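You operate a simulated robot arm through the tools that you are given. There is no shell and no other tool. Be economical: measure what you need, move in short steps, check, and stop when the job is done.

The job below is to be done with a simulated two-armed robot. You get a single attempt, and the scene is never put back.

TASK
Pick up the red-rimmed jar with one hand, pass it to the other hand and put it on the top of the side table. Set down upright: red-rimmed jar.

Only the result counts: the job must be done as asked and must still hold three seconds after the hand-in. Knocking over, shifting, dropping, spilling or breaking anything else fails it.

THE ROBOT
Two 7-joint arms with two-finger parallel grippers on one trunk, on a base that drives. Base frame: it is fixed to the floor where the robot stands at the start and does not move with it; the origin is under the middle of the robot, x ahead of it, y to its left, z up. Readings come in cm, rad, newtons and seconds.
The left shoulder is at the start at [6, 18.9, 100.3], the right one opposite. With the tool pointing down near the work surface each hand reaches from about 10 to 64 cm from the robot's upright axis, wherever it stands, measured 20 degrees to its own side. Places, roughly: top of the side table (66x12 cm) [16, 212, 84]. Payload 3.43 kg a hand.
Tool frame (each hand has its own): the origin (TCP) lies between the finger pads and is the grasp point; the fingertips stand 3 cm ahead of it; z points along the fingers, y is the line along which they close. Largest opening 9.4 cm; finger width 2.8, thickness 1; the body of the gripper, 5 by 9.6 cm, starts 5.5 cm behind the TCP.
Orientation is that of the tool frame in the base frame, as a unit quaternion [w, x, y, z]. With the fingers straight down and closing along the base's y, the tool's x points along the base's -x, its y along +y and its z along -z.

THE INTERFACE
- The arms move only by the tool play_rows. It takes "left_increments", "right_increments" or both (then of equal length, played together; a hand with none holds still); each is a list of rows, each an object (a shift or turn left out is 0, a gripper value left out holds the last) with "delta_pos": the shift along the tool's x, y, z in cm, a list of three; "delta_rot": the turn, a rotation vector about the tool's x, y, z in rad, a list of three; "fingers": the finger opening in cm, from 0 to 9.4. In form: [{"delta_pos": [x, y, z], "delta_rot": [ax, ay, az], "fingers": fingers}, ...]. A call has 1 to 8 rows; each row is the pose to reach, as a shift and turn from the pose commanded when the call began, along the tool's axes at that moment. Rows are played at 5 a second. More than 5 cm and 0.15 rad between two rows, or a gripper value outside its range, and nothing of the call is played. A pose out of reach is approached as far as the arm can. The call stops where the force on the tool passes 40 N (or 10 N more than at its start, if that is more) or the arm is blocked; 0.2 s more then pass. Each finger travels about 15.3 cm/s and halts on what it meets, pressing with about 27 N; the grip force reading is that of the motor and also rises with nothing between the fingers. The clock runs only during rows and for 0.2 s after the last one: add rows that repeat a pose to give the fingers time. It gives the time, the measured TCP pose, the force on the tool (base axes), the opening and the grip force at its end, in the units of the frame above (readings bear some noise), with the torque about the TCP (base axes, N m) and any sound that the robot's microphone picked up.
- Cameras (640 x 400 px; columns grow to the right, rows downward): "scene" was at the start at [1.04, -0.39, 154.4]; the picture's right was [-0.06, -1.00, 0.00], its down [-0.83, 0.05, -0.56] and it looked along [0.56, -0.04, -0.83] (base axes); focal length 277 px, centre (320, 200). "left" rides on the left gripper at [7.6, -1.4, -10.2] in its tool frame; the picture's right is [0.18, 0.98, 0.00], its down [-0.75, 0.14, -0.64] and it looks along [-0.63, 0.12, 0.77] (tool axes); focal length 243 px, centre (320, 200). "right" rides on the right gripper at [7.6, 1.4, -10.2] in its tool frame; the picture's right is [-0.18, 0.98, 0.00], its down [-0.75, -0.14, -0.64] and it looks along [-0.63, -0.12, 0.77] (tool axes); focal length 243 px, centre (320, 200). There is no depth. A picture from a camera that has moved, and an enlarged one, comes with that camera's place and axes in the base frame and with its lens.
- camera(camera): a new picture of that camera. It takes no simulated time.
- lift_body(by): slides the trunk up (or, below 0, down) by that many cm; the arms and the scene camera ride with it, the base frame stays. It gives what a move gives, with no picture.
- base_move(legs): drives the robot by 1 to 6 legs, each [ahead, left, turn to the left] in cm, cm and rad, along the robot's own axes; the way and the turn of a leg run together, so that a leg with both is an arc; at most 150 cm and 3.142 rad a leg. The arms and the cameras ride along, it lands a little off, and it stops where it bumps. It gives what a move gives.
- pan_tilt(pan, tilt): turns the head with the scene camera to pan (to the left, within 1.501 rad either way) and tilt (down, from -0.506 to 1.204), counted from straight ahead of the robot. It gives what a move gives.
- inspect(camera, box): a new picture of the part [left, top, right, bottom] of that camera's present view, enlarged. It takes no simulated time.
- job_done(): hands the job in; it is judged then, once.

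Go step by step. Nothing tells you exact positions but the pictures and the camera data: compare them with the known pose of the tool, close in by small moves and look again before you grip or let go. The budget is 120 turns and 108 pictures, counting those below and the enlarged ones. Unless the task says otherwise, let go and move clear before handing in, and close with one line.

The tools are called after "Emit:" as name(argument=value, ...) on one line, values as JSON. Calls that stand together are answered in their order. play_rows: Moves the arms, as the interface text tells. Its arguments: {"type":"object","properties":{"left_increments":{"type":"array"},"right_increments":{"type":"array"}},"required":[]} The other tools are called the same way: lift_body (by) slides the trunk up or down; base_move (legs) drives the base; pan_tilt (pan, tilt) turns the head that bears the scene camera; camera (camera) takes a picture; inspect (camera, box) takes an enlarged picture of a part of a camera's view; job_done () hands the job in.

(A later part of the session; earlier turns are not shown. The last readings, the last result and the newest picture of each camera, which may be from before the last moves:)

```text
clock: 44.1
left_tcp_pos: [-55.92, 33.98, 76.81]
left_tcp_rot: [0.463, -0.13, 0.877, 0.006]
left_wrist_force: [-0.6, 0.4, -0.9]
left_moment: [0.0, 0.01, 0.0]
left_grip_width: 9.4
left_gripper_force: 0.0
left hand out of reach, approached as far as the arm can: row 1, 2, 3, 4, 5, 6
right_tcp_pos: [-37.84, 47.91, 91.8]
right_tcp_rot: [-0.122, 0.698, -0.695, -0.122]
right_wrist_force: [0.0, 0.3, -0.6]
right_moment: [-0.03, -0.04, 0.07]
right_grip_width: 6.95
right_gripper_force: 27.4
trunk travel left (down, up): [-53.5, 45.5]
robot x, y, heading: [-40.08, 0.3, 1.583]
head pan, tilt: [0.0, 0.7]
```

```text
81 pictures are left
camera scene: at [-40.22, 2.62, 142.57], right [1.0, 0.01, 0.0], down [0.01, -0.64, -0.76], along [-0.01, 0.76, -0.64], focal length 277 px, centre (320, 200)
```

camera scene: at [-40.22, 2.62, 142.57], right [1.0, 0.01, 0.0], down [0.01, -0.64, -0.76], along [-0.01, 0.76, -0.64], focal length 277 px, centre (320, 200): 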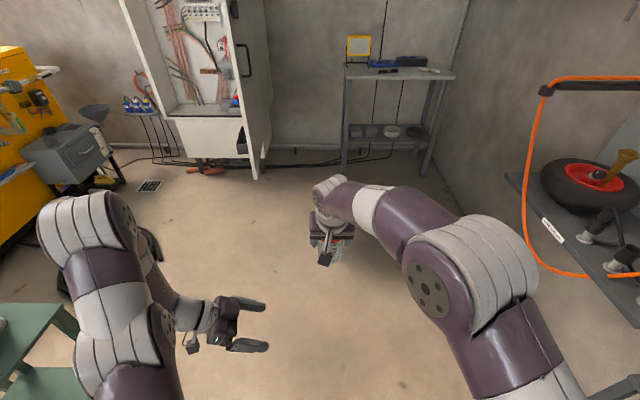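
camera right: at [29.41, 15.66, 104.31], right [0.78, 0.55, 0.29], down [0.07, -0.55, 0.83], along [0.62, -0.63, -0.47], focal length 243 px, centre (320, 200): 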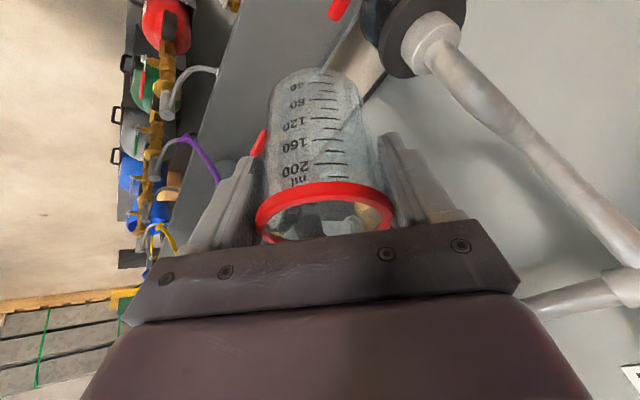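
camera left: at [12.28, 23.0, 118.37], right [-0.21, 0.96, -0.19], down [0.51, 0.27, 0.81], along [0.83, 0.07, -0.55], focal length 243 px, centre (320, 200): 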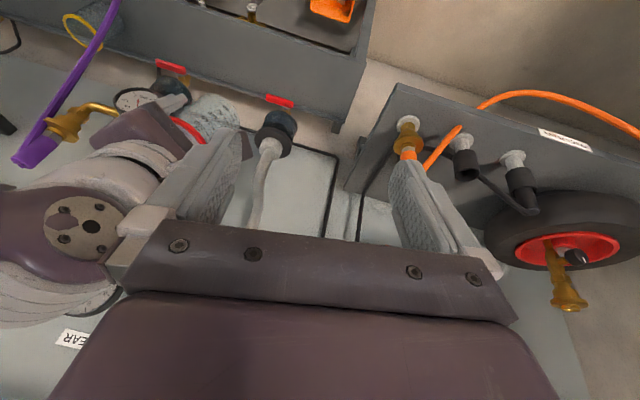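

The left can point right but only at about 35° below horizontal at this spot. For the placement I'd prefer it pointing forward, so I'll test that pose further out on the left side.

Emit:
play_rows(left_increments=[{"delta_pos": [-2.46, 3.5, -1.7], "delta_rot": [-0.124, -0.034, -0.051]}, {"delta_pos": [-4.9, 7, -3.4], "delta_rot": [-0.249, -0.067, -0.101]}, {"delta_pos": [-7.4, 10.5, -5.1], "delta_rot": [-0.373, -0.101, -0.152]}, {"delta_pos": [-9.8, 14, -6.7], "delta_rot": [-0.497, -0.134, -0.203]}, {"delta_pos": [-12.3, 17.5, -8.4], "delta_rot": [-0.62, -0.168, -0.253]}, {"delta_pos": [-14.7, 21, -10.1], "delta_rot": [-0.746, -0.202, -0.304]}, {"delta_pos": [-17.2, 24.5, -11.8], "delta_rot": [-0.87, -0.235, -0.355]}])

Emit:
play_rows(left_increments=[{"delta_rot": [-0.124, -0.034, -0.051]}, {"delta_rot": [-0.249, -0.067, -0.101]}, {"delta_rot": [-0.373, -0.101, -0.152]}, {"delta_rot": [-0.373, -0.101, -0.152]}])

Emit:
camera(camera="scene")

```text
clock: 45.7
left_tcp_pos: [-62.1, 59.84, 95.03]
left_tcp_rot: [0.455, -0.458, 0.699, 0.308]
left_wrist_force: [0.9, -0.8, 0.2]
left_moment: [0.01, 0.0, -0.01]
left_grip_width: 9.38
left_gripper_force: 0.1
left hand out of reach, approached as far as the arm can: row 1, 2, 3, 4
right_tcp_pos: [-37.84, 47.95, 91.78]
right_tcp_rot: [-0.122, 0.698, -0.695, -0.122]
right_wrist_force: [-0.7, 0.4, -0.6]
right_moment: [0.03, 0.01, -0.02]
right_grip_width: 6.97
right_gripper_force: 27.0
trunk travel left (down, up): [-53.5, 45.5]
robot x, y, heading: [-40.26, 0.11, 1.576]
head pan, tilt: [0.0, 0.7]
```

```text
clock: 46.7
left_tcp_pos: [-62.07, 59.7, 94.97]
left_tcp_rot: [0.425, -0.553, 0.593, 0.403]
left_wrist_force: [-0.2, 0.4, -0.2]
left_moment: [0.02, 0.01, 0.0]
left_grip_width: 9.4
left_gripper_force: 0.1
left hand out of reach, approached as far as the arm can: row 3, 4
right_tcp_pos: [-37.72, 48.06, 91.79]
right_tcp_rot: [-0.122, 0.698, -0.695, -0.123]
right_wrist_force: [0.2, 0.0, 0.2]
right_moment: [-0.02, -0.01, 0.01]
right_grip_width: 6.92
right_gripper_force: 27.1
trunk travel left (down, up): [-53.5, 45.5]
robot x, y, heading: [-39.72, 0.06, 1.582]
head pan, tilt: [0.0, 0.7]
```

```text
80 pictures are left
camera scene: at [-40.15, 2.59, 142.57], right [1.0, 0.01, 0.0], down [0.0, -0.64, -0.76], along [-0.01, 0.76, -0.64], focal length 277 px, centre (320, 200)
```

scene: 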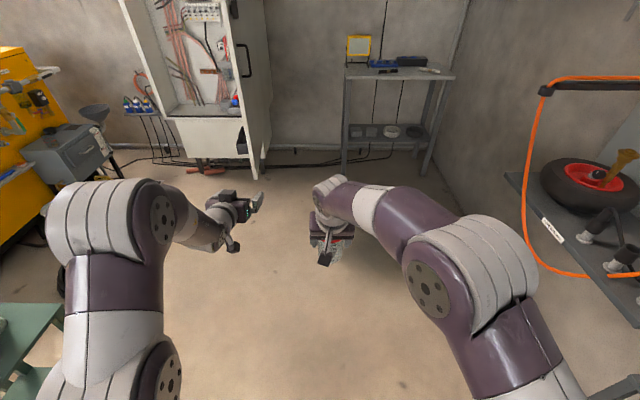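

The left hand reached forward-pointing at 18° below horizontal, at robot frame (60, 22, 95). My plan is to yaw the right hand 45° and raise it, pose the left diagonally below, then lower the jar between the left fingers.

Emit:
play_rows(right_increments=[{"delta_pos": [-0.7, -0.3, -1.9], "delta_rot": [-0.045, 0, -0.123]}, {"delta_pos": [-1.4, -0.6, -3.8], "delta_rot": [-0.09, 0, -0.246]}, {"delta_pos": [-2.1, -1, -5.7], "delta_rot": [-0.1345, 0, -0.369]}, {"delta_pos": [-2.8, -1.3, -7.6], "delta_rot": [-0.179, 0, -0.492]}, {"delta_pos": [-3.5, -1.6, -9.5], "delta_rot": [-0.224, 0, -0.615]}, {"delta_pos": [-4.1, -2, -11.3], "delta_rot": [-0.269, 0, -0.738]}, {"delta_pos": [-4.1, -2, -11.3], "delta_rot": [-0.269, 0, -0.738]}])

```text
clock: 48.3
left_tcp_pos: [-62.13, 59.85, 94.92]
left_tcp_rot: [0.426, -0.553, 0.592, 0.403]
left_wrist_force: [-0.5, 0.7, 0.9]
left_moment: [0.0, 0.04, 0.05]
left_grip_width: 9.4
left_gripper_force: 0.1
right_tcp_pos: [-35.88, 47.46, 102.02]
right_tcp_rot: [-0.065, 0.911, -0.374, -0.16]
right_wrist_force: [-0.3, -0.2, -0.4]
right_moment: [-0.01, -0.01, 0.02]
right_grip_width: 6.91
right_gripper_force: 27.1
right hand out of reach, approached as far as the arm can: row 6, 7
trunk travel left (down, up): [-53.5, 45.5]
robot x, y, heading: [-39.75, -0.02, 1.575]
head pan, tilt: [0.0, 0.7]
```

Emit:
play_rows(left_increments=[{"delta_pos": [1.26, -3.24, -0.72], "delta_rot": [0.103, 0.015, 0.037]}, {"delta_pos": [2.5, -6.5, -1.44], "delta_rot": [0.206, 0.03, 0.074]}, {"delta_pos": [3.8, -9.7, -2.2], "delta_rot": [0.31, 0.045, 0.111]}, {"delta_pos": [5, -13, -2.9], "delta_rot": [0.413, 0.06, 0.148]}, {"delta_pos": [6.3, -16.2, -3.6], "delta_rot": [0.516, 0.075, 0.185]}, {"delta_pos": [6.3, -16.2, -3.6], "delta_rot": [0.516, 0.075, 0.185]}])

Emit:
camera(camera="scene")

Emit:
camera(camera="left")

```text
clock: 49.7
left_tcp_pos: [-46.22, 53.43, 90.03]
left_tcp_rot: [0.492, -0.383, 0.739, 0.254]
left_wrist_force: [0.5, -0.3, -0.5]
left_moment: [0.0, -0.04, -0.04]
left_grip_width: 9.4
left_gripper_force: 0.0
right_tcp_pos: [-36.01, 47.38, 102.11]
right_tcp_rot: [-0.066, 0.911, -0.374, -0.16]
right_wrist_force: [0.2, -0.6, -0.8]
right_moment: [0.0, -0.04, 0.04]
right_grip_width: 6.94
right_gripper_force: 27.1
trunk travel left (down, up): [-53.5, 45.5]
robot x, y, heading: [-40.04, 0.17, 1.578]
head pan, tilt: [0.0, 0.7]
```

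```text
79 pictures are left
camera scene: at [-40.17, 2.59, 142.57], right [1.0, 0.01, 0.0], down [0.0, -0.64, -0.76], along [-0.01, 0.76, -0.64], focal length 277 px, centre (320, 200)
```

scene: 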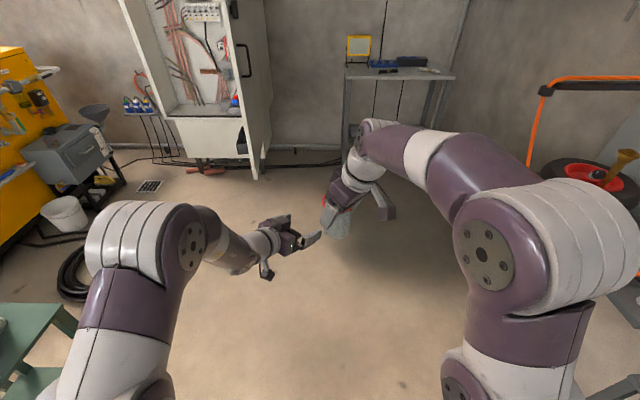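

```text
78 pictures are left
camera left: at [-52.16, 42.31, 87.08], right [-0.84, 0.51, -0.17], down [-0.29, -0.16, 0.94], along [0.45, 0.85, 0.28], focal length 243 px, centre (320, 200)
```

left: 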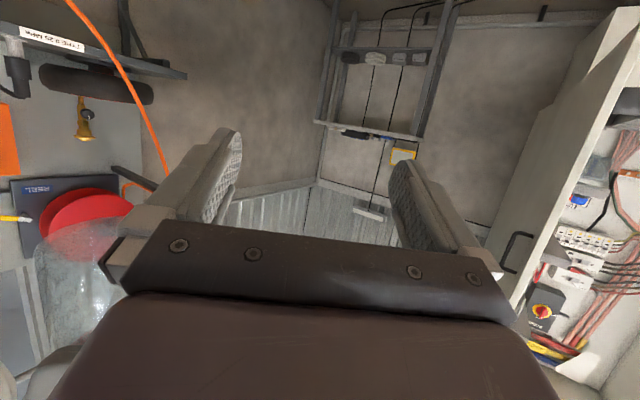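

The left reached its receive pose cleanly. Next I'll move the jar horizontally to directly above the left fingers and check the alignment.

Emit:
play_rows(right_increments=[{"delta_pos": [-3, 0.5, 0.7]}, {"delta_pos": [-6, 1, 1.8]}, {"delta_pos": [-9, 1.5, 3]}, {"delta_pos": [-10.9, 1.9, 3.95]}, {"delta_pos": [-10.9, 1.9, 3.95]}])

Emit:
camera(camera="scene")

Emit:
camera(camera="left")

Emit:
camera(camera="right")

```text
clock: 50.7
left_tcp_pos: [-46.58, 53.63, 89.79]
left_tcp_rot: [0.488, -0.391, 0.738, 0.253]
left_wrist_force: [-0.5, 1.2, -2.6]
left_moment: [0.0, -0.09, -0.05]
left_grip_width: 9.4
left_gripper_force: 0.1
right_tcp_pos: [-43.9, 51.77, 99.51]
right_tcp_rot: [-0.065, 0.912, -0.373, -0.158]
right_wrist_force: [2.2, -1.5, 1.8]
right_moment: [-0.1, 0.05, 0.06]
right_grip_width: 6.94
right_gripper_force: 26.9
right hand out of reach, approached as far as the arm can: row 1, 2, 3, 4
trunk travel left (down, up): [-53.5, 45.5]
robot x, y, heading: [-40.08, 0.22, 1.581]
head pan, tilt: [0.0, 0.7]
stopped in row 4 (left hand): the force on the tool passed its limit at 45 N (the readings are from after the stop); the commanded pose is now the measured one
```

```text
77 pictures are left
camera scene: at [-40.11, 2.57, 142.57], right [1.0, 0.01, 0.0], down [0.0, -0.64, -0.76], along [-0.01, 0.76, -0.64], focal length 277 px, centre (320, 200)
```

scene: 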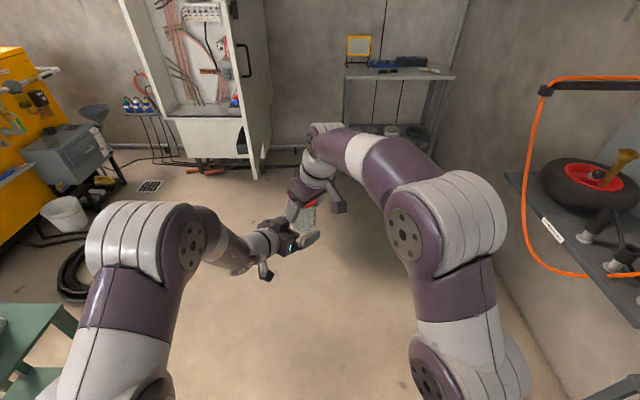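

```text
76 pictures are left
camera left: at [-52.38, 42.22, 86.87], right [-0.85, 0.49, -0.18], down [-0.29, -0.16, 0.95], along [0.44, 0.86, 0.27], focal length 243 px, centre (320, 200)
```

left: 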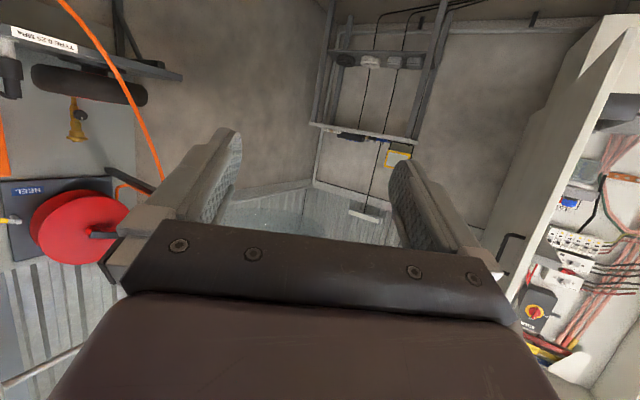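

```text
75 pictures are left
camera right: at [-37.28, 43.39, 106.51], right [-0.81, -0.58, 0.06], down [-0.25, 0.45, 0.86], along [-0.52, 0.68, -0.51], focal length 243 px, centre (320, 200)
```

right: 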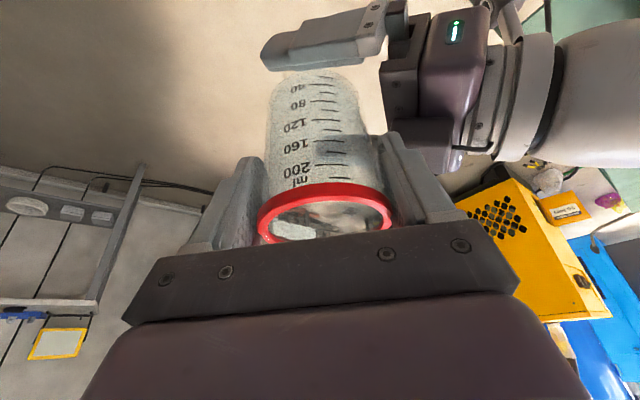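

The right arm sagged at its reach limit and lightly touched the left hand; the jar is still gripped. I'll drop the left hand straight down, align it under the jar, and have it rise to take the jar.

Emit:
play_rows(left_increments=[{"delta_pos": [2.75, 0, 1.2]}, {"delta_pos": [5.5, 0.1, 2.4]}, {"delta_pos": [8.2, 0.1, 3.6]}, {"delta_pos": [11, 0.1, 4.75]}, {"delta_pos": [11.4, -3.1, 3.9]}, {"delta_pos": [11.4, -3.1, 3.9]}])

Emit:
camera(camera="right")

Emit:
camera(camera="left")

Emit:
inspect(camera="scene", box=[210, 100, 410, 300])

```text
clock: 52.1
left_tcp_pos: [-44.53, 50.96, 77.75]
left_tcp_rot: [0.488, -0.39, 0.739, 0.253]
left_wrist_force: [0.3, 0.0, 0.7]
left_moment: [0.02, 0.0, -0.02]
left_grip_width: 9.4
left_gripper_force: 0.0
right_tcp_pos: [-44.03, 51.88, 99.32]
right_tcp_rot: [-0.065, 0.912, -0.374, -0.157]
right_wrist_force: [0.3, 0.5, -0.3]
right_moment: [-0.02, 0.0, 0.01]
right_grip_width: 6.93
right_gripper_force: 26.9
trunk travel left (down, up): [-53.5, 45.5]
robot x, y, heading: [-40.14, -0.03, 1.576]
head pan, tilt: [0.0, 0.7]
```

```text
74 pictures are left
camera right: at [-37.36, 43.47, 106.45], right [-0.81, -0.58, 0.06], down [-0.25, 0.45, 0.86], along [-0.52, 0.68, -0.51], focal length 243 px, centre (320, 200)
```

right: 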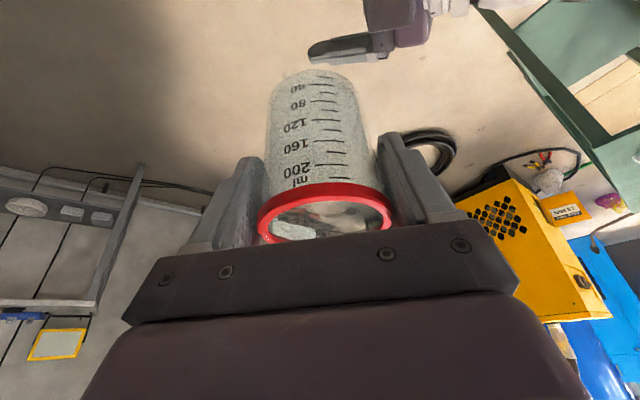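

```text
73 pictures are left
camera left: at [-50.3, 39.72, 74.86], right [-0.85, 0.5, -0.18], down [-0.29, -0.16, 0.95], along [0.44, 0.85, 0.27], focal length 243 px, centre (320, 200)
```

left: 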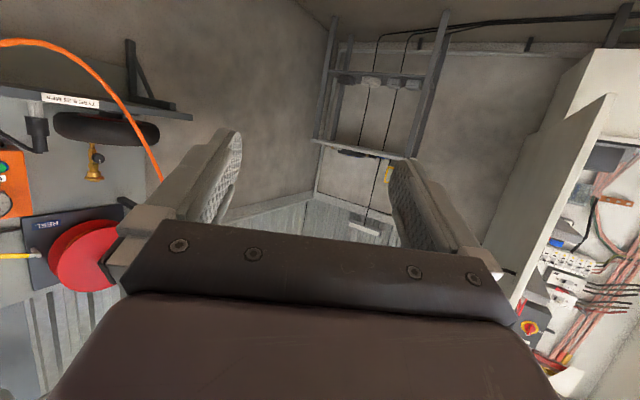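

```text
2.00 times, centred on (310, 200) of scene
camera zoom: at [-40.2, 2.69, 142.56], right [1.0, 0.01, 0.0], down [0.01, -0.64, -0.76], along [-0.01, 0.76, -0.64], focal length 554 px, centre (340, 200)
```

zoom: 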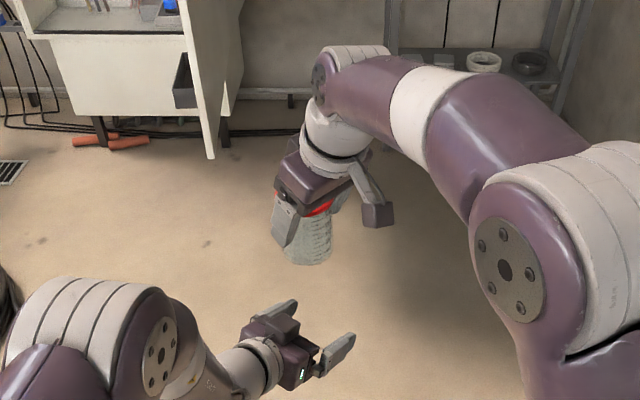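

Clear, and the horizontal alignment is as planned (jar axis 1 cm ahead of the left TCP). I'll raise the left hand to just below the jar and look.

Emit:
play_rows(left_increments=[{"delta_pos": [-3.4, 0, -1.5]}, {"delta_pos": [-6.8, -0.1, -3]}, {"delta_pos": [-10.3, -0.1, -4.44]}, {"delta_pos": [-10.3, -0.1, -4.44]}])

Emit:
camera(camera="right")

Emit:
camera(camera="left")

Emit:
inspect(camera="scene", box=[230, 130, 390, 290])

```text
clock: 53.1
left_tcp_pos: [-44.49, 50.99, 89.09]
left_tcp_rot: [0.487, -0.392, 0.738, 0.254]
left_wrist_force: [0.0, 0.9, -0.1]
left_moment: [0.04, 0.0, -0.01]
left_grip_width: 9.44
left_gripper_force: 0.1
right_tcp_pos: [-44.01, 51.89, 99.47]
right_tcp_rot: [-0.065, 0.912, -0.374, -0.157]
right_wrist_force: [-0.1, 0.0, -2.0]
right_moment: [0.01, -0.01, -0.01]
right_grip_width: 6.96
right_gripper_force: 26.8
trunk travel left (down, up): [-53.5, 45.5]
robot x, y, heading: [-39.99, 0.35, 1.578]
head pan, tilt: [0.0, 0.7]
```

```text
71 pictures are left
camera right: at [-37.32, 43.44, 106.47], right [-0.81, -0.58, 0.06], down [-0.25, 0.45, 0.86], along [-0.52, 0.68, -0.51], focal length 243 px, centre (320, 200)
```

right: 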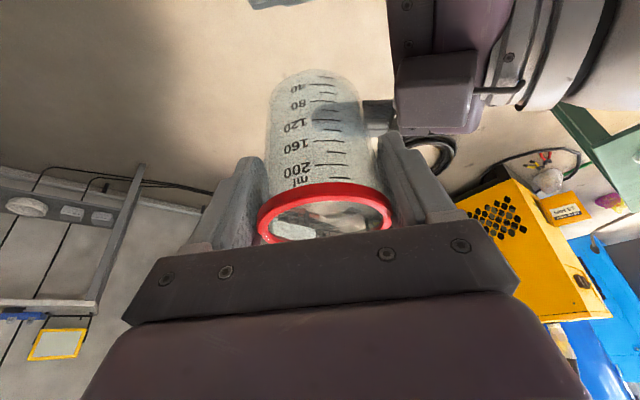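

```text
70 pictures are left
camera left: at [-50.21, 39.69, 86.16], right [-0.85, 0.49, -0.18], down [-0.29, -0.16, 0.95], along [0.44, 0.85, 0.27], focal length 243 px, centre (320, 200)
```

left: 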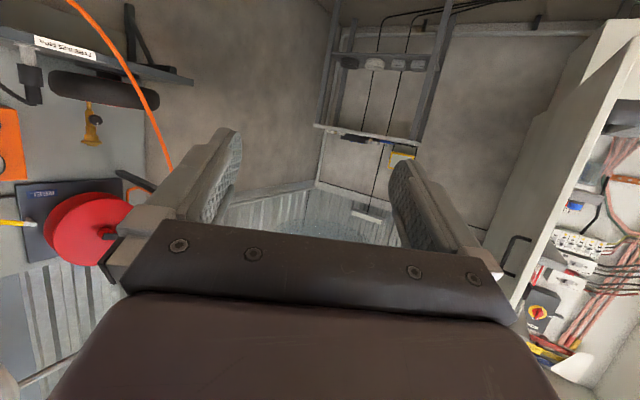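

```text
2.50 times, centred on (310, 210) of scene
camera zoom: at [-40.15, 2.66, 142.56], right [1.0, 0.01, 0.0], down [0.0, -0.64, -0.76], along [-0.01, 0.76, -0.64], focal length 692 px, centre (345, 175)
```

zoom: 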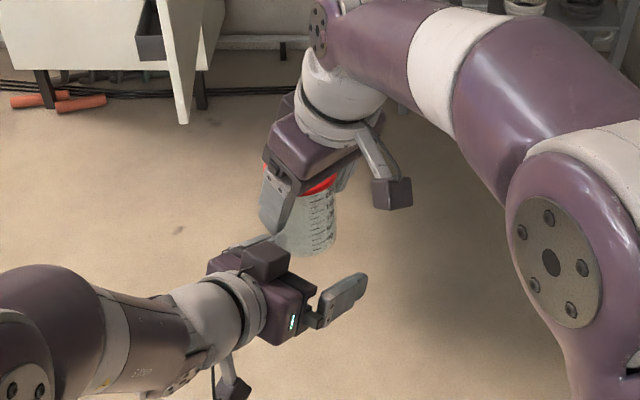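

Alignment looks right. I'll raise the left hand the last 7.7 cm slowly, backing off slightly so its palm clears the right fingers.

Emit:
play_rows(left_increments=[{"delta_pos": [-0.7, 0, -0.8]}, {"delta_pos": [-1.7, 0, -1.4]}, {"delta_pos": [-2.7, 0, -1.85]}, {"delta_pos": [-3.7, 0, -2.3]}, {"delta_pos": [-4.7, 0, -2.7]}, {"delta_pos": [-5.8, 0, -3.15]}, {"delta_pos": [-6.83, -0.06, -3.6]}, {"delta_pos": [-6.83, -0.06, -3.6]}])

Emit:
camera(camera="right")

Emit:
camera(camera="left")

Emit:
inspect(camera="scene", box=[230, 130, 390, 290])

```text
clock: 54.9
left_tcp_pos: [-44.77, 50.46, 96.6]
left_tcp_rot: [0.487, -0.391, 0.739, 0.252]
left_wrist_force: [-8.5, -6.9, -5.5]
left_moment: [0.71, -0.59, -0.24]
left_grip_width: 9.39
left_gripper_force: 0.1
right_tcp_pos: [-43.97, 51.84, 99.44]
right_tcp_rot: [-0.066, 0.911, -0.375, -0.159]
right_wrist_force: [8.3, 8.2, 5.3]
right_moment: [-0.62, 0.4, 0.29]
right_grip_width: 6.95
right_gripper_force: 27.4
trunk travel left (down, up): [-53.5, 45.5]
robot x, y, heading: [-39.77, -0.22, 1.581]
head pan, tilt: [0.0, 0.7]
```

```text
68 pictures are left
camera right: at [-37.3, 43.42, 106.51], right [-0.81, -0.58, 0.06], down [-0.25, 0.45, 0.86], along [-0.52, 0.68, -0.51], focal length 243 px, centre (320, 200)
```

right: 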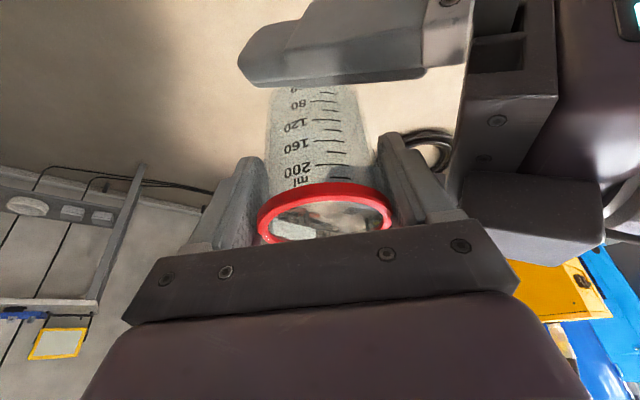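

```text
67 pictures are left
camera left: at [-50.58, 39.19, 93.84], right [-0.85, 0.49, -0.18], down [-0.29, -0.16, 0.95], along [0.44, 0.85, 0.27], focal length 243 px, centre (320, 200)
```

left: 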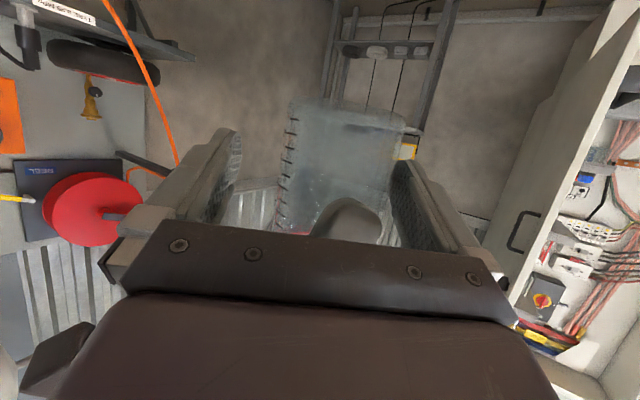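

```text
2.50 times, centred on (310, 210) of scene
camera zoom: at [-40.15, 2.6, 142.56], right [1.0, 0.01, 0.0], down [0.0, -0.64, -0.76], along [-0.01, 0.76, -0.64], focal length 692 px, centre (345, 175)
```

zoom: 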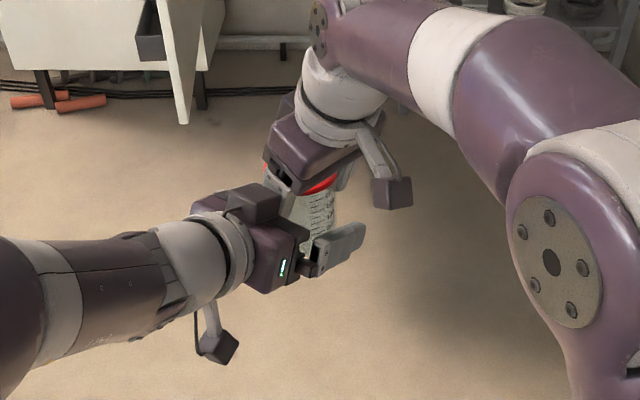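

The left body lightly presses on the right fingers, and the jar sits about 1 cm toward the left tool's +y. I'll shift the left hand +1 cm in y and back off 0.6 cm.

Emit:
play_rows(left_increments=[{"delta_pos": [0.1, 0, -0.6]}, {"delta_pos": [0.1, 0.5, -0.6]}, {"delta_pos": [0.1, 1.0, -0.6]}, {"delta_pos": [0.1, 1.0, -0.6]}])

Emit:
inspect(camera="left", box=[180, 60, 500, 260])

Emit:
inspect(camera="right", box=[200, 0, 640, 275])

```text
clock: 55.9
left_tcp_pos: [-46.0, 50.46, 96.92]
left_tcp_rot: [0.488, -0.391, 0.738, 0.253]
left_wrist_force: [-0.2, 0.0, 0.2]
left_moment: [0.03, 0.01, 0.02]
left_grip_width: 9.41
left_gripper_force: 0.1
right_tcp_pos: [-43.96, 51.78, 99.47]
right_tcp_rot: [-0.066, 0.912, -0.374, -0.157]
right_wrist_force: [0.1, 1.0, -0.4]
right_moment: [-0.06, 0.0, -0.02]
right_grip_width: 6.95
right_gripper_force: 26.7
trunk travel left (down, up): [-53.5, 45.5]
robot x, y, heading: [-39.76, -0.3, 1.58]
head pan, tilt: [0.0, 0.7]
```

```text
2.00 times, centred on (340, 160) of left
camera zoom: at [-51.76, 39.24, 93.97], right [-0.85, 0.5, -0.18], down [-0.29, -0.16, 0.94], along [0.44, 0.85, 0.28], focal length 485 px, centre (280, 280)
```

zoom: 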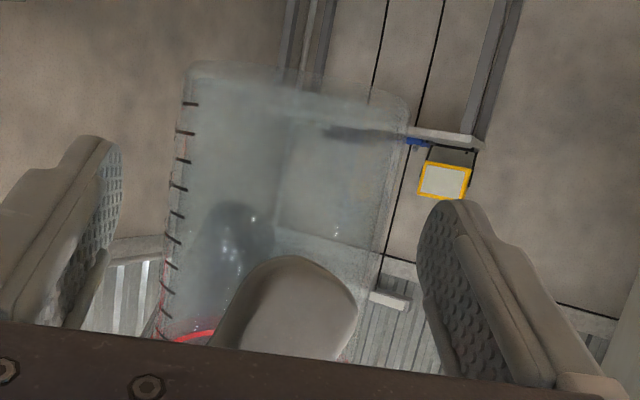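

```text
1.45 times, centred on (420, 138) of right
camera zoom: at [-37.31, 43.39, 106.49], right [-0.81, -0.58, 0.06], down [-0.25, 0.45, 0.86], along [-0.52, 0.68, -0.51], focal length 353 px, centre (174, 291)
```

zoom: 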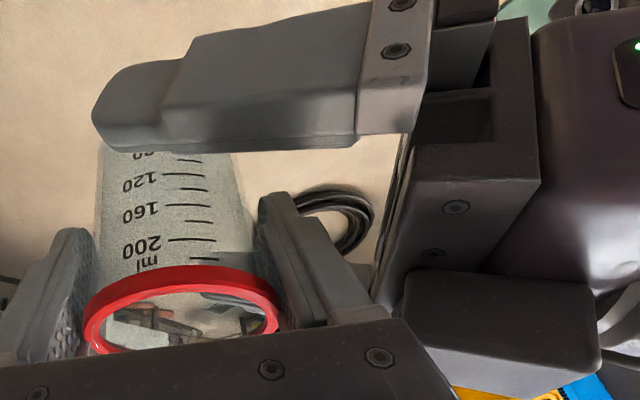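

No contact now and the jar is centred between the left fingers, with their tips beyond its axis. I'll close the left gripper.

Emit:
play_rows(left_increments=[{"fingers": 8}, {"fingers": 7}, {"fingers": 6}, {"fingers": 5.5}, {"fingers": 5.5}])

Emit:
camera(camera="left")

Emit:
camera(camera="right")

```text
clock: 57.1
left_tcp_pos: [-46.04, 50.38, 96.86]
left_tcp_rot: [0.488, -0.39, 0.739, 0.253]
left_wrist_force: [1.6, -3.3, 0.4]
left_moment: [0.31, 0.41, -0.4]
left_grip_width: 6.44
left_gripper_force: 26.8
right_tcp_pos: [-43.84, 51.79, 99.37]
right_tcp_rot: [-0.066, 0.911, -0.374, -0.158]
right_wrist_force: [-0.2, 1.3, -0.7]
right_moment: [-0.29, -0.4, 0.34]
right_grip_width: 6.95
right_gripper_force: 27.7
trunk travel left (down, up): [-53.5, 45.5]
robot x, y, heading: [-40.15, 0.06, 1.583]
head pan, tilt: [0.0, 0.7]
```

```text
63 pictures are left
camera left: at [-51.75, 39.23, 93.97], right [-0.85, 0.5, -0.18], down [-0.29, -0.16, 0.95], along [0.44, 0.85, 0.28], focal length 243 px, centre (320, 200)
```

left: 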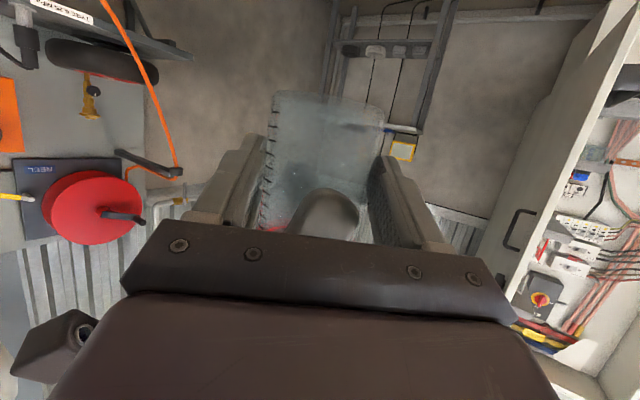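

```text
62 pictures are left
camera right: at [-37.32, 43.39, 106.49], right [-0.81, -0.58, 0.06], down [-0.25, 0.45, 0.86], along [-0.52, 0.68, -0.51], focal length 243 px, centre (320, 200)
```

right: 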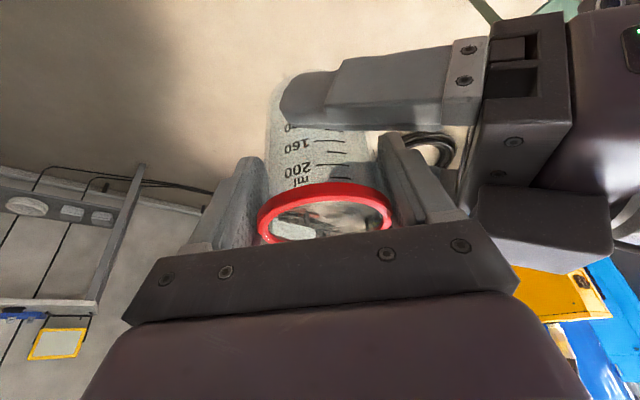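

The left grip holds at 6.44 cm with 27 N (the jar tapers slightly). I'll open the right hand just a little and check that the jar stays put.

Emit:
play_rows(right_increments=[{"fingers": 7.4}, {"fingers": 7.9}, {"fingers": 7.9}])

Emit:
camera(camera="right")

Emit:
camera(camera="left")

```text
clock: 57.9
left_tcp_pos: [-45.91, 50.54, 96.8]
left_tcp_rot: [0.488, -0.392, 0.738, 0.254]
left_wrist_force: [-0.3, 0.6, -0.1]
left_moment: [0.03, 0.0, 0.01]
left_grip_width: 6.43
left_gripper_force: 26.6
right_tcp_pos: [-43.94, 51.84, 99.46]
right_tcp_rot: [-0.065, 0.912, -0.373, -0.158]
right_wrist_force: [-0.1, 0.2, 0.3]
right_moment: [-0.02, 0.01, 0.01]
right_grip_width: 7.91
right_gripper_force: 0.1
trunk travel left (down, up): [-53.5, 45.5]
robot x, y, heading: [-40.36, -0.01, 1.578]
head pan, tilt: [0.0, 0.7]
```

```text
61 pictures are left
camera right: at [-37.32, 43.39, 106.5], right [-0.81, -0.58, 0.06], down [-0.25, 0.45, 0.86], along [-0.52, 0.68, -0.51], focal length 243 px, centre (320, 200)
```

right: 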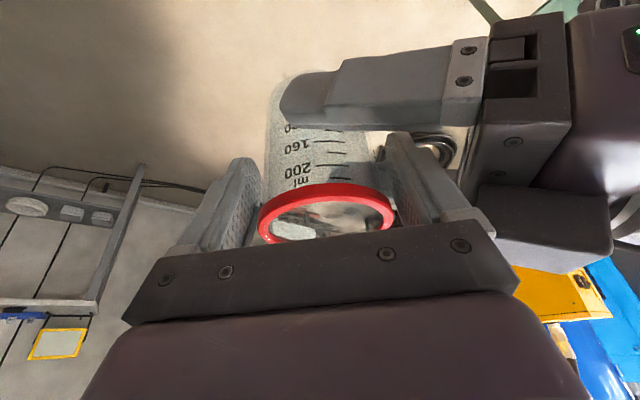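

```text
60 pictures are left
camera left: at [-51.75, 39.23, 93.97], right [-0.85, 0.5, -0.18], down [-0.29, -0.16, 0.94], along [0.44, 0.85, 0.28], focal length 243 px, centre (320, 200)
```

left: 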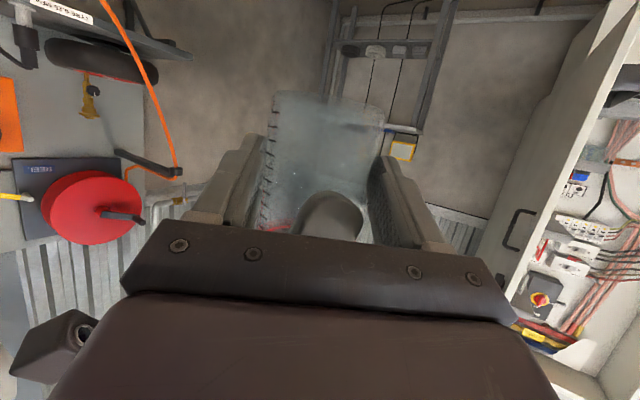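

The left hand holds the jar firmly. I'll withdraw by moving the left hand, with the jar, down along the right hand's finger axis, since the right arm is near its limit.

Emit:
play_rows(left_increments=[{"delta_pos": [0.84, 0.34, 0.43]}, {"delta_pos": [1.67, 0.69, 0.85]}, {"delta_pos": [3.35, 1.37, 1.7]}, {"delta_pos": [5, 2.05, 2.55]}, {"delta_pos": [6.7, 2.74, 3.4]}, {"delta_pos": [9.2, 3.77, 4.7]}, {"delta_pos": [11.7, 4.8, 6]}, {"delta_pos": [11.7, 4.8, 6]}])

Emit:
camera(camera="right")

Emit:
camera(camera="scene")

```text
clock: 59.7
left_tcp_pos: [-49.31, 53.93, 83.68]
left_tcp_rot: [0.488, -0.391, 0.738, 0.253]
left_wrist_force: [0.2, -0.3, 0.1]
left_moment: [-0.03, 0.03, -0.01]
left_grip_width: 6.42
left_gripper_force: 26.6
right_tcp_pos: [-44.01, 51.74, 99.39]
right_tcp_rot: [-0.066, 0.912, -0.373, -0.158]
right_wrist_force: [0.1, 0.0, 0.2]
right_moment: [0.0, -0.01, 0.0]
right_grip_width: 7.9
right_gripper_force: 0.1
trunk travel left (down, up): [-53.5, 45.5]
robot x, y, heading: [-40.01, 0.21, 1.582]
head pan, tilt: [0.0, 0.7]
```

```text
59 pictures are left
camera right: at [-37.31, 43.36, 106.51], right [-0.81, -0.58, 0.06], down [-0.25, 0.45, 0.86], along [-0.52, 0.68, -0.51], focal length 243 px, centre (320, 200)
```

right: 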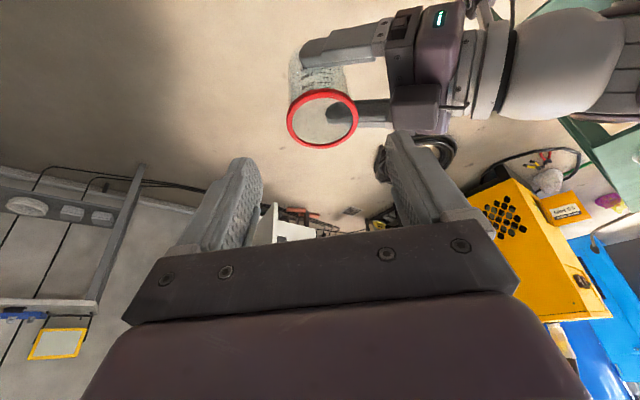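

```text
58 pictures are left
camera scene: at [-40.13, 2.55, 142.57], right [1.0, 0.01, 0.0], down [0.0, -0.64, -0.77], along [-0.01, 0.77, -0.64], focal length 277 px, centre (320, 200)
```

scene: 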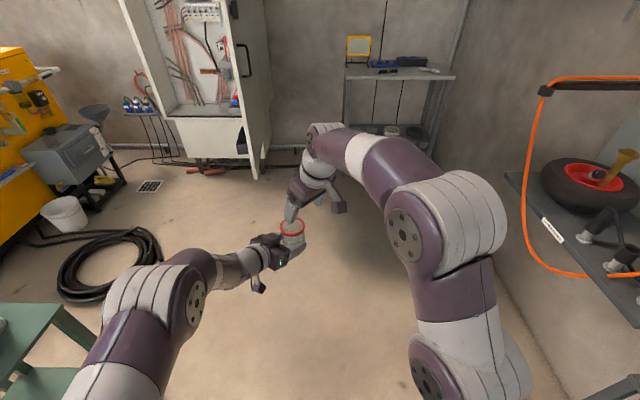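

The handover is done: the jar is upright in the left hand. Now I'll retract the right arm and turn the left hand to point straight ahead for the placement.

Emit:
play_rows(right_increments=[{"delta_pos": [3.9, -0.5, -1.2], "delta_rot": [0, 0, 0]}, {"delta_pos": [7.7, -1, -2.4], "delta_rot": [0.038, 0, 0.105]}, {"delta_pos": [11.6, -1.6, -3.6], "delta_rot": [0.077, 0, 0.211]}, {"delta_pos": [15.4, -2.1, -4.8], "delta_rot": [0.115, 0, 0.316]}, {"delta_pos": [19.3, -2.6, -6], "delta_rot": [0.154, 0, 0.422]}, {"delta_pos": [23.2, -3.1, -7.2], "delta_rot": [0.192, 0, 0.527]}, {"delta_pos": [27, -3.7, -8.4], "delta_rot": [0.23, 0, 0.633]}, {"delta_pos": [30.9, -4.2, -9.7], "delta_rot": [0.269, 0, 0.738]}], left_increments=[{"delta_pos": [0, 0, 0]}, {"delta_pos": [-1.2, 0.1, -0.2], "delta_rot": [-0.08, 0, -0.035]}, {"delta_pos": [-2.4, 0.2, -0.4], "delta_rot": [-0.16, 0, -0.069]}, {"delta_pos": [-3.6, 0.35, -0.6], "delta_rot": [-0.24, -0.002, -0.104]}, {"delta_pos": [-4.8, 0.5, -0.8], "delta_rot": [-0.32, -0.003, -0.138]}, {"delta_pos": [-6, 0.6, -1], "delta_rot": [-0.4, -0.004, -0.173]}, {"delta_pos": [-7.2, 0.75, -1.3], "delta_rot": [-0.48, -0.004, -0.208]}, {"delta_pos": [-8.4, 0.87, -1.5], "delta_rot": [-0.56, -0.005, -0.242]}])

Emit:
camera(camera="scene")

Emit:
camera(camera="left")

```text
clock: 61.5
left_tcp_pos: [-55.36, 55.67, 90.12]
left_tcp_rot: [0.42, -0.549, 0.631, 0.353]
left_wrist_force: [0.7, 0.0, 0.5]
left_moment: [-0.01, 0.0, 0.03]
left_grip_width: 6.43
left_gripper_force: 26.7
left hand out of reach, approached as far as the arm can: row 5, 6, 7, 8
right_tcp_pos: [-17.88, 31.97, 98.31]
right_tcp_rot: [-0.123, 0.699, -0.694, -0.12]
right_wrist_force: [0.2, -0.9, 0.4]
right_moment: [0.04, -0.03, 0.04]
right_grip_width: 7.89
right_gripper_force: 0.0
trunk travel left (down, up): [-53.5, 45.5]
robot x, y, heading: [-40.03, 0.07, 1.58]
head pan, tilt: [0.0, 0.7]
```

```text
57 pictures are left
camera scene: at [-40.13, 2.51, 142.57], right [1.0, 0.01, 0.0], down [0.0, -0.64, -0.77], along [-0.01, 0.77, -0.64], focal length 277 px, centre (320, 200)
```

scene: 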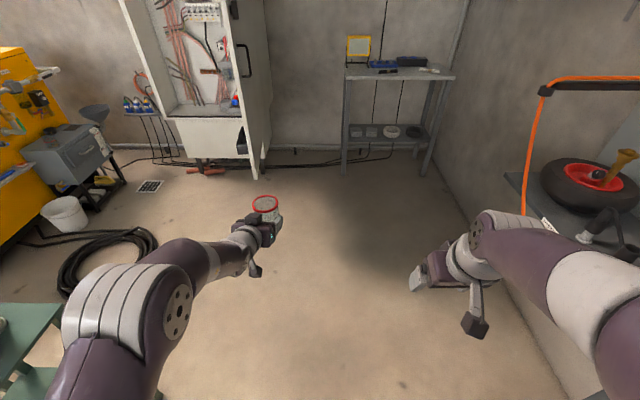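

```text
56 pictures are left
camera left: at [-55.67, 42.98, 87.26], right [-0.98, 0.07, -0.18], down [-0.2, -0.26, 0.94], along [0.02, 0.96, 0.27], focal length 243 px, centre (320, 200)
```

left: 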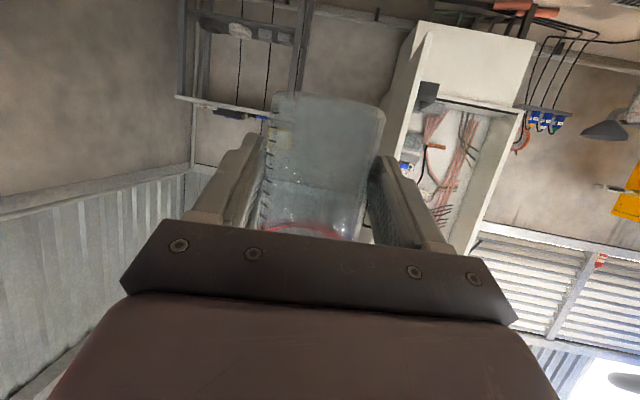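

The jar is upright in the left hand. Two things need clearance on the way: a cabinet door edge near (-77, 129) and the hose bar tip near (23, 83, 116). I'll tuck the right elbow in, raise the trunk a bit, and drive in stages.

Emit:
play_rows(right_increments=[{"delta_pos": [-2.4, 2.8, 0.9]}, {"delta_pos": [-4.9, 5.6, 1.8]}, {"delta_pos": [-7.3, 8.4, 2.7]}, {"delta_pos": [-9.8, 11.2, 3.6]}, {"delta_pos": [-12.2, 14, 4.4]}, {"delta_pos": [-12.2, 14, 4.4]}])

Emit:
lift_body(by=8)

Emit:
base_move(legs=[[75, 0, 0]])

Emit:
pan_tilt(pan=0.5, tilt=0.5)

Emit:
camera(camera="scene")

Emit:
pan_tilt(pan=-0.7, tilt=0.5)

Emit:
camera(camera="scene")

```text
clock: 62.9
left_tcp_pos: [-55.14, 55.72, 90.08]
left_tcp_rot: [0.42, -0.548, 0.631, 0.353]
left_wrist_force: [0.2, -0.4, 0.5]
left_moment: [-0.04, 0.01, 0.01]
left_grip_width: 6.41
left_gripper_force: 26.6
right_tcp_pos: [-32.0, 44.96, 98.09]
right_tcp_rot: [-0.123, 0.699, -0.694, -0.121]
right_wrist_force: [0.1, -0.9, 0.9]
right_moment: [-0.01, 0.02, 0.0]
right_grip_width: 7.89
right_gripper_force: 0.1
trunk travel left (down, up): [-53.5, 45.5]
robot x, y, heading: [-40.32, -0.13, 1.574]
head pan, tilt: [0.0, 0.7]
```

```text
clock: 64.1
left_tcp_pos: [-55.33, 55.72, 97.97]
left_tcp_rot: [0.419, -0.549, 0.631, 0.353]
left_wrist_force: [-0.3, 0.2, -1.4]
left_moment: [0.02, -0.05, 0.01]
left_grip_width: 6.44
left_gripper_force: 26.5
right_tcp_pos: [-31.93, 44.99, 106.03]
right_tcp_rot: [-0.124, 0.699, -0.694, -0.12]
right_wrist_force: [0.7, -0.4, -0.5]
right_moment: [0.02, 0.0, 0.01]
right_grip_width: 7.93
right_gripper_force: 0.0
trunk travel left (down, up): [-61.5, 37.5]
robot x, y, heading: [-39.75, 0.31, 1.58]
head pan, tilt: [0.0, 0.7]
```

```text
clock: 68.1
left_tcp_pos: [-55.37, 130.1, 98.1]
left_tcp_rot: [0.42, -0.548, 0.632, 0.352]
left_wrist_force: [-0.5, 0.0, -0.3]
left_moment: [-0.04, 0.02, -0.02]
left_grip_width: 6.42
left_gripper_force: 27.4
right_tcp_pos: [-32.09, 119.27, 105.94]
right_tcp_rot: [-0.123, 0.698, -0.695, -0.12]
right_wrist_force: [-0.6, -0.2, -0.9]
right_moment: [-0.01, -0.01, 0.02]
right_grip_width: 7.9
right_gripper_force: 0.0
trunk travel left (down, up): [-61.5, 37.5]
robot x, y, heading: [-40.43, 74.43, 1.573]
head pan, tilt: [0.0, 0.7]
```

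```text
clock: 69.1
left_tcp_pos: [-55.28, 130.17, 98.01]
left_tcp_rot: [0.421, -0.548, 0.632, 0.352]
left_wrist_force: [0.1, 0.4, -0.8]
left_moment: [-0.02, -0.01, 0.01]
left_grip_width: 6.38
left_gripper_force: 27.0
right_tcp_pos: [-32.05, 119.26, 105.98]
right_tcp_rot: [-0.123, 0.697, -0.696, -0.12]
right_wrist_force: [0.5, 0.3, 0.3]
right_moment: [-0.01, 0.02, 0.04]
right_grip_width: 7.93
right_gripper_force: 0.1
trunk travel left (down, up): [-61.5, 37.5]
robot x, y, heading: [-40.53, 74.0, 1.572]
head pan, tilt: [0.499, 0.499]
```

```text
55 pictures are left
camera scene: at [-44.81, 76.47, 152.33], right [0.88, 0.48, 0.0], down [0.23, -0.42, -0.88], along [-0.42, 0.77, -0.48], focal length 277 px, centre (320, 200)
```

scene: 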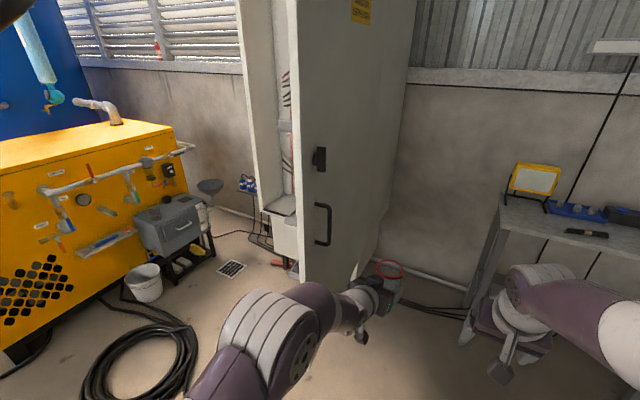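

```text
clock: 70.5
left_tcp_pos: [-55.38, 130.25, 98.02]
left_tcp_rot: [0.421, -0.547, 0.632, 0.352]
left_wrist_force: [-0.1, 1.0, -0.3]
left_moment: [0.03, 0.0, 0.0]
left_grip_width: 6.41
left_gripper_force: 26.5
right_tcp_pos: [-31.99, 119.25, 106.16]
right_tcp_rot: [-0.124, 0.697, -0.696, -0.12]
right_wrist_force: [0.4, -0.2, 0.3]
right_moment: [0.05, -0.02, 0.02]
right_grip_width: 7.91
right_gripper_force: 0.0
trunk travel left (down, up): [-61.5, 37.5]
robot x, y, heading: [-40.27, 74.56, 1.567]
head pan, tilt: [-0.7, 0.499]
```

```text
54 pictures are left
camera scene: at [-34.6, 75.45, 152.34], right [0.77, -0.64, 0.0], down [-0.31, -0.37, -0.88], along [0.56, 0.67, -0.48], focal length 277 px, centre (320, 200)
```

scene: 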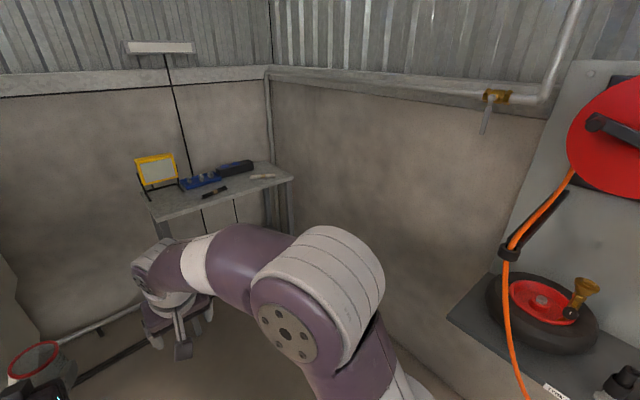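

The door is far away (x below about -95) and the bar tip at (23, 84) is confirmed. I'll drive around it toward the table, turn slightly right, and look again.

Emit:
base_move(legs=[[36, -25, 0], [16, -12, 0], [0, 0, -0.27]])

Emit:
pan_tilt(pan=0.1, tilt=0.6)

Emit:
camera(camera="scene")

Emit:
camera(camera="left")

```text
clock: 75.2
left_tcp_pos: [-2.94, 184.26, 98.09]
left_tcp_rot: [0.464, -0.457, 0.7, 0.291]
left_wrist_force: [-0.5, -0.1, -0.8]
left_moment: [0.0, 0.05, 0.01]
left_grip_width: 6.39
left_gripper_force: 26.8
right_tcp_pos: [16.63, 167.6, 105.99]
right_tcp_rot: [0.138, -0.598, 0.783, 0.103]
right_wrist_force: [0.3, 0.2, 0.0]
right_moment: [0.01, 0.0, 0.02]
right_grip_width: 7.87
right_gripper_force: 0.0
trunk travel left (down, up): [-61.5, 37.5]
robot x, y, heading: [-3.61, 126.58, 1.302]
head pan, tilt: [-0.7, 0.499]
```

```text
clock: 76.4
left_tcp_pos: [-2.96, 184.36, 97.97]
left_tcp_rot: [0.464, -0.457, 0.7, 0.292]
left_wrist_force: [0.2, 0.4, -0.7]
left_moment: [-0.01, 0.01, 0.03]
left_grip_width: 6.42
left_gripper_force: 27.1
right_tcp_pos: [16.54, 167.69, 106.03]
right_tcp_rot: [0.138, -0.598, 0.783, 0.102]
right_wrist_force: [0.4, 0.6, -0.2]
right_moment: [0.01, -0.02, -0.01]
right_grip_width: 7.9
right_gripper_force: 0.1
trunk travel left (down, up): [-61.5, 37.5]
robot x, y, heading: [-3.4, 126.57, 1.305]
head pan, tilt: [0.099, 0.6]
```

```text
53 pictures are left
camera scene: at [-3.61, 129.6, 151.43], right [0.99, -0.17, 0.0], down [-0.1, -0.56, -0.83], along [0.14, 0.81, -0.56], focal length 277 px, centre (320, 200)
```

scene: 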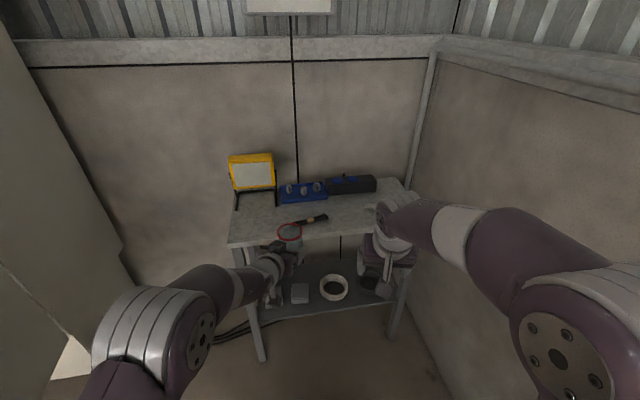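

```text
52 pictures are left
camera left: at [-6.73, 172.22, 95.21], right [-0.92, 0.34, -0.18], down [-0.26, -0.2, 0.94], along [0.28, 0.92, 0.27], focal length 243 px, centre (320, 200)
```

left: 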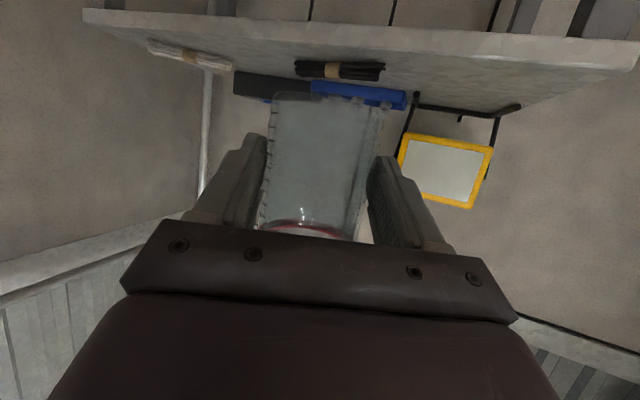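

The table is clear at its front-left area: front edge y≈203, a pen-like tool at x 0–14, lamp feet at y≈226. I'll aim the jar axis at about (-10, 211) and drive in with the jar 10 cm above the top.

Emit:
base_move(legs=[[0, 14.2, 0], [21.7, 0, 0]])

Emit:
camera(camera="scene")

Emit:
camera(camera="right")

Emit:
camera(camera="left")

```text
clock: 79.0
left_tcp_pos: [-10.92, 209.05, 98.03]
left_tcp_rot: [0.463, -0.458, 0.7, 0.291]
left_wrist_force: [0.3, 0.8, -0.6]
left_moment: [-0.01, -0.01, 0.0]
left_grip_width: 6.36
left_gripper_force: 27.0
right_tcp_pos: [8.54, 192.34, 106.09]
right_tcp_rot: [0.138, -0.599, 0.782, 0.103]
right_wrist_force: [-0.1, -0.4, 0.0]
right_moment: [0.0, -0.01, -0.04]
right_grip_width: 7.89
right_gripper_force: 0.0
trunk travel left (down, up): [-61.5, 37.5]
robot x, y, heading: [-11.38, 151.5, 1.306]
head pan, tilt: [0.099, 0.6]
```

```text
51 pictures are left
camera scene: at [-11.46, 154.29, 151.43], right [0.99, -0.17, 0.0], down [-0.09, -0.56, -0.82], along [0.14, 0.81, -0.57], focal length 277 px, centre (320, 200)
```

scene: 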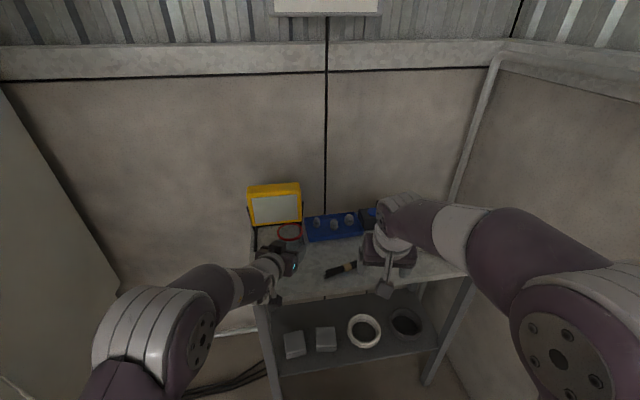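

```text
50 pictures are left
camera right: at [4.49, 182.5, 113.03], right [-0.9, 0.43, 0.06], down [0.26, 0.44, 0.86], along [0.34, 0.79, -0.51], focal length 243 px, centre (320, 200)
```

right: 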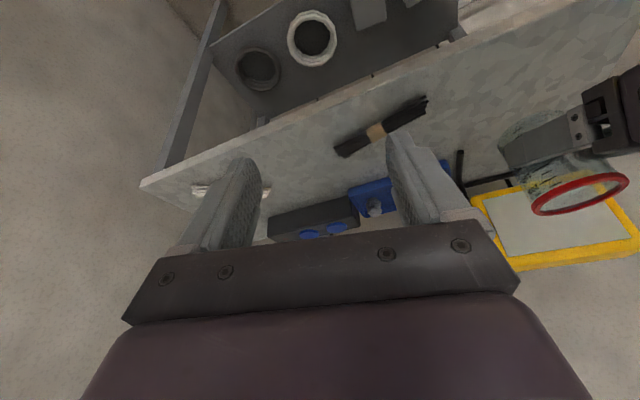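

```text
49 pictures are left
camera left: at [-14.65, 196.87, 95.19], right [-0.92, 0.33, -0.18], down [-0.26, -0.2, 0.94], along [0.28, 0.92, 0.27], focal length 243 px, centre (320, 200)
```

left: 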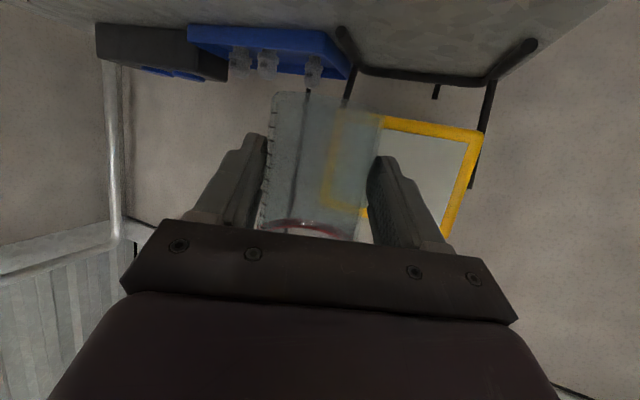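

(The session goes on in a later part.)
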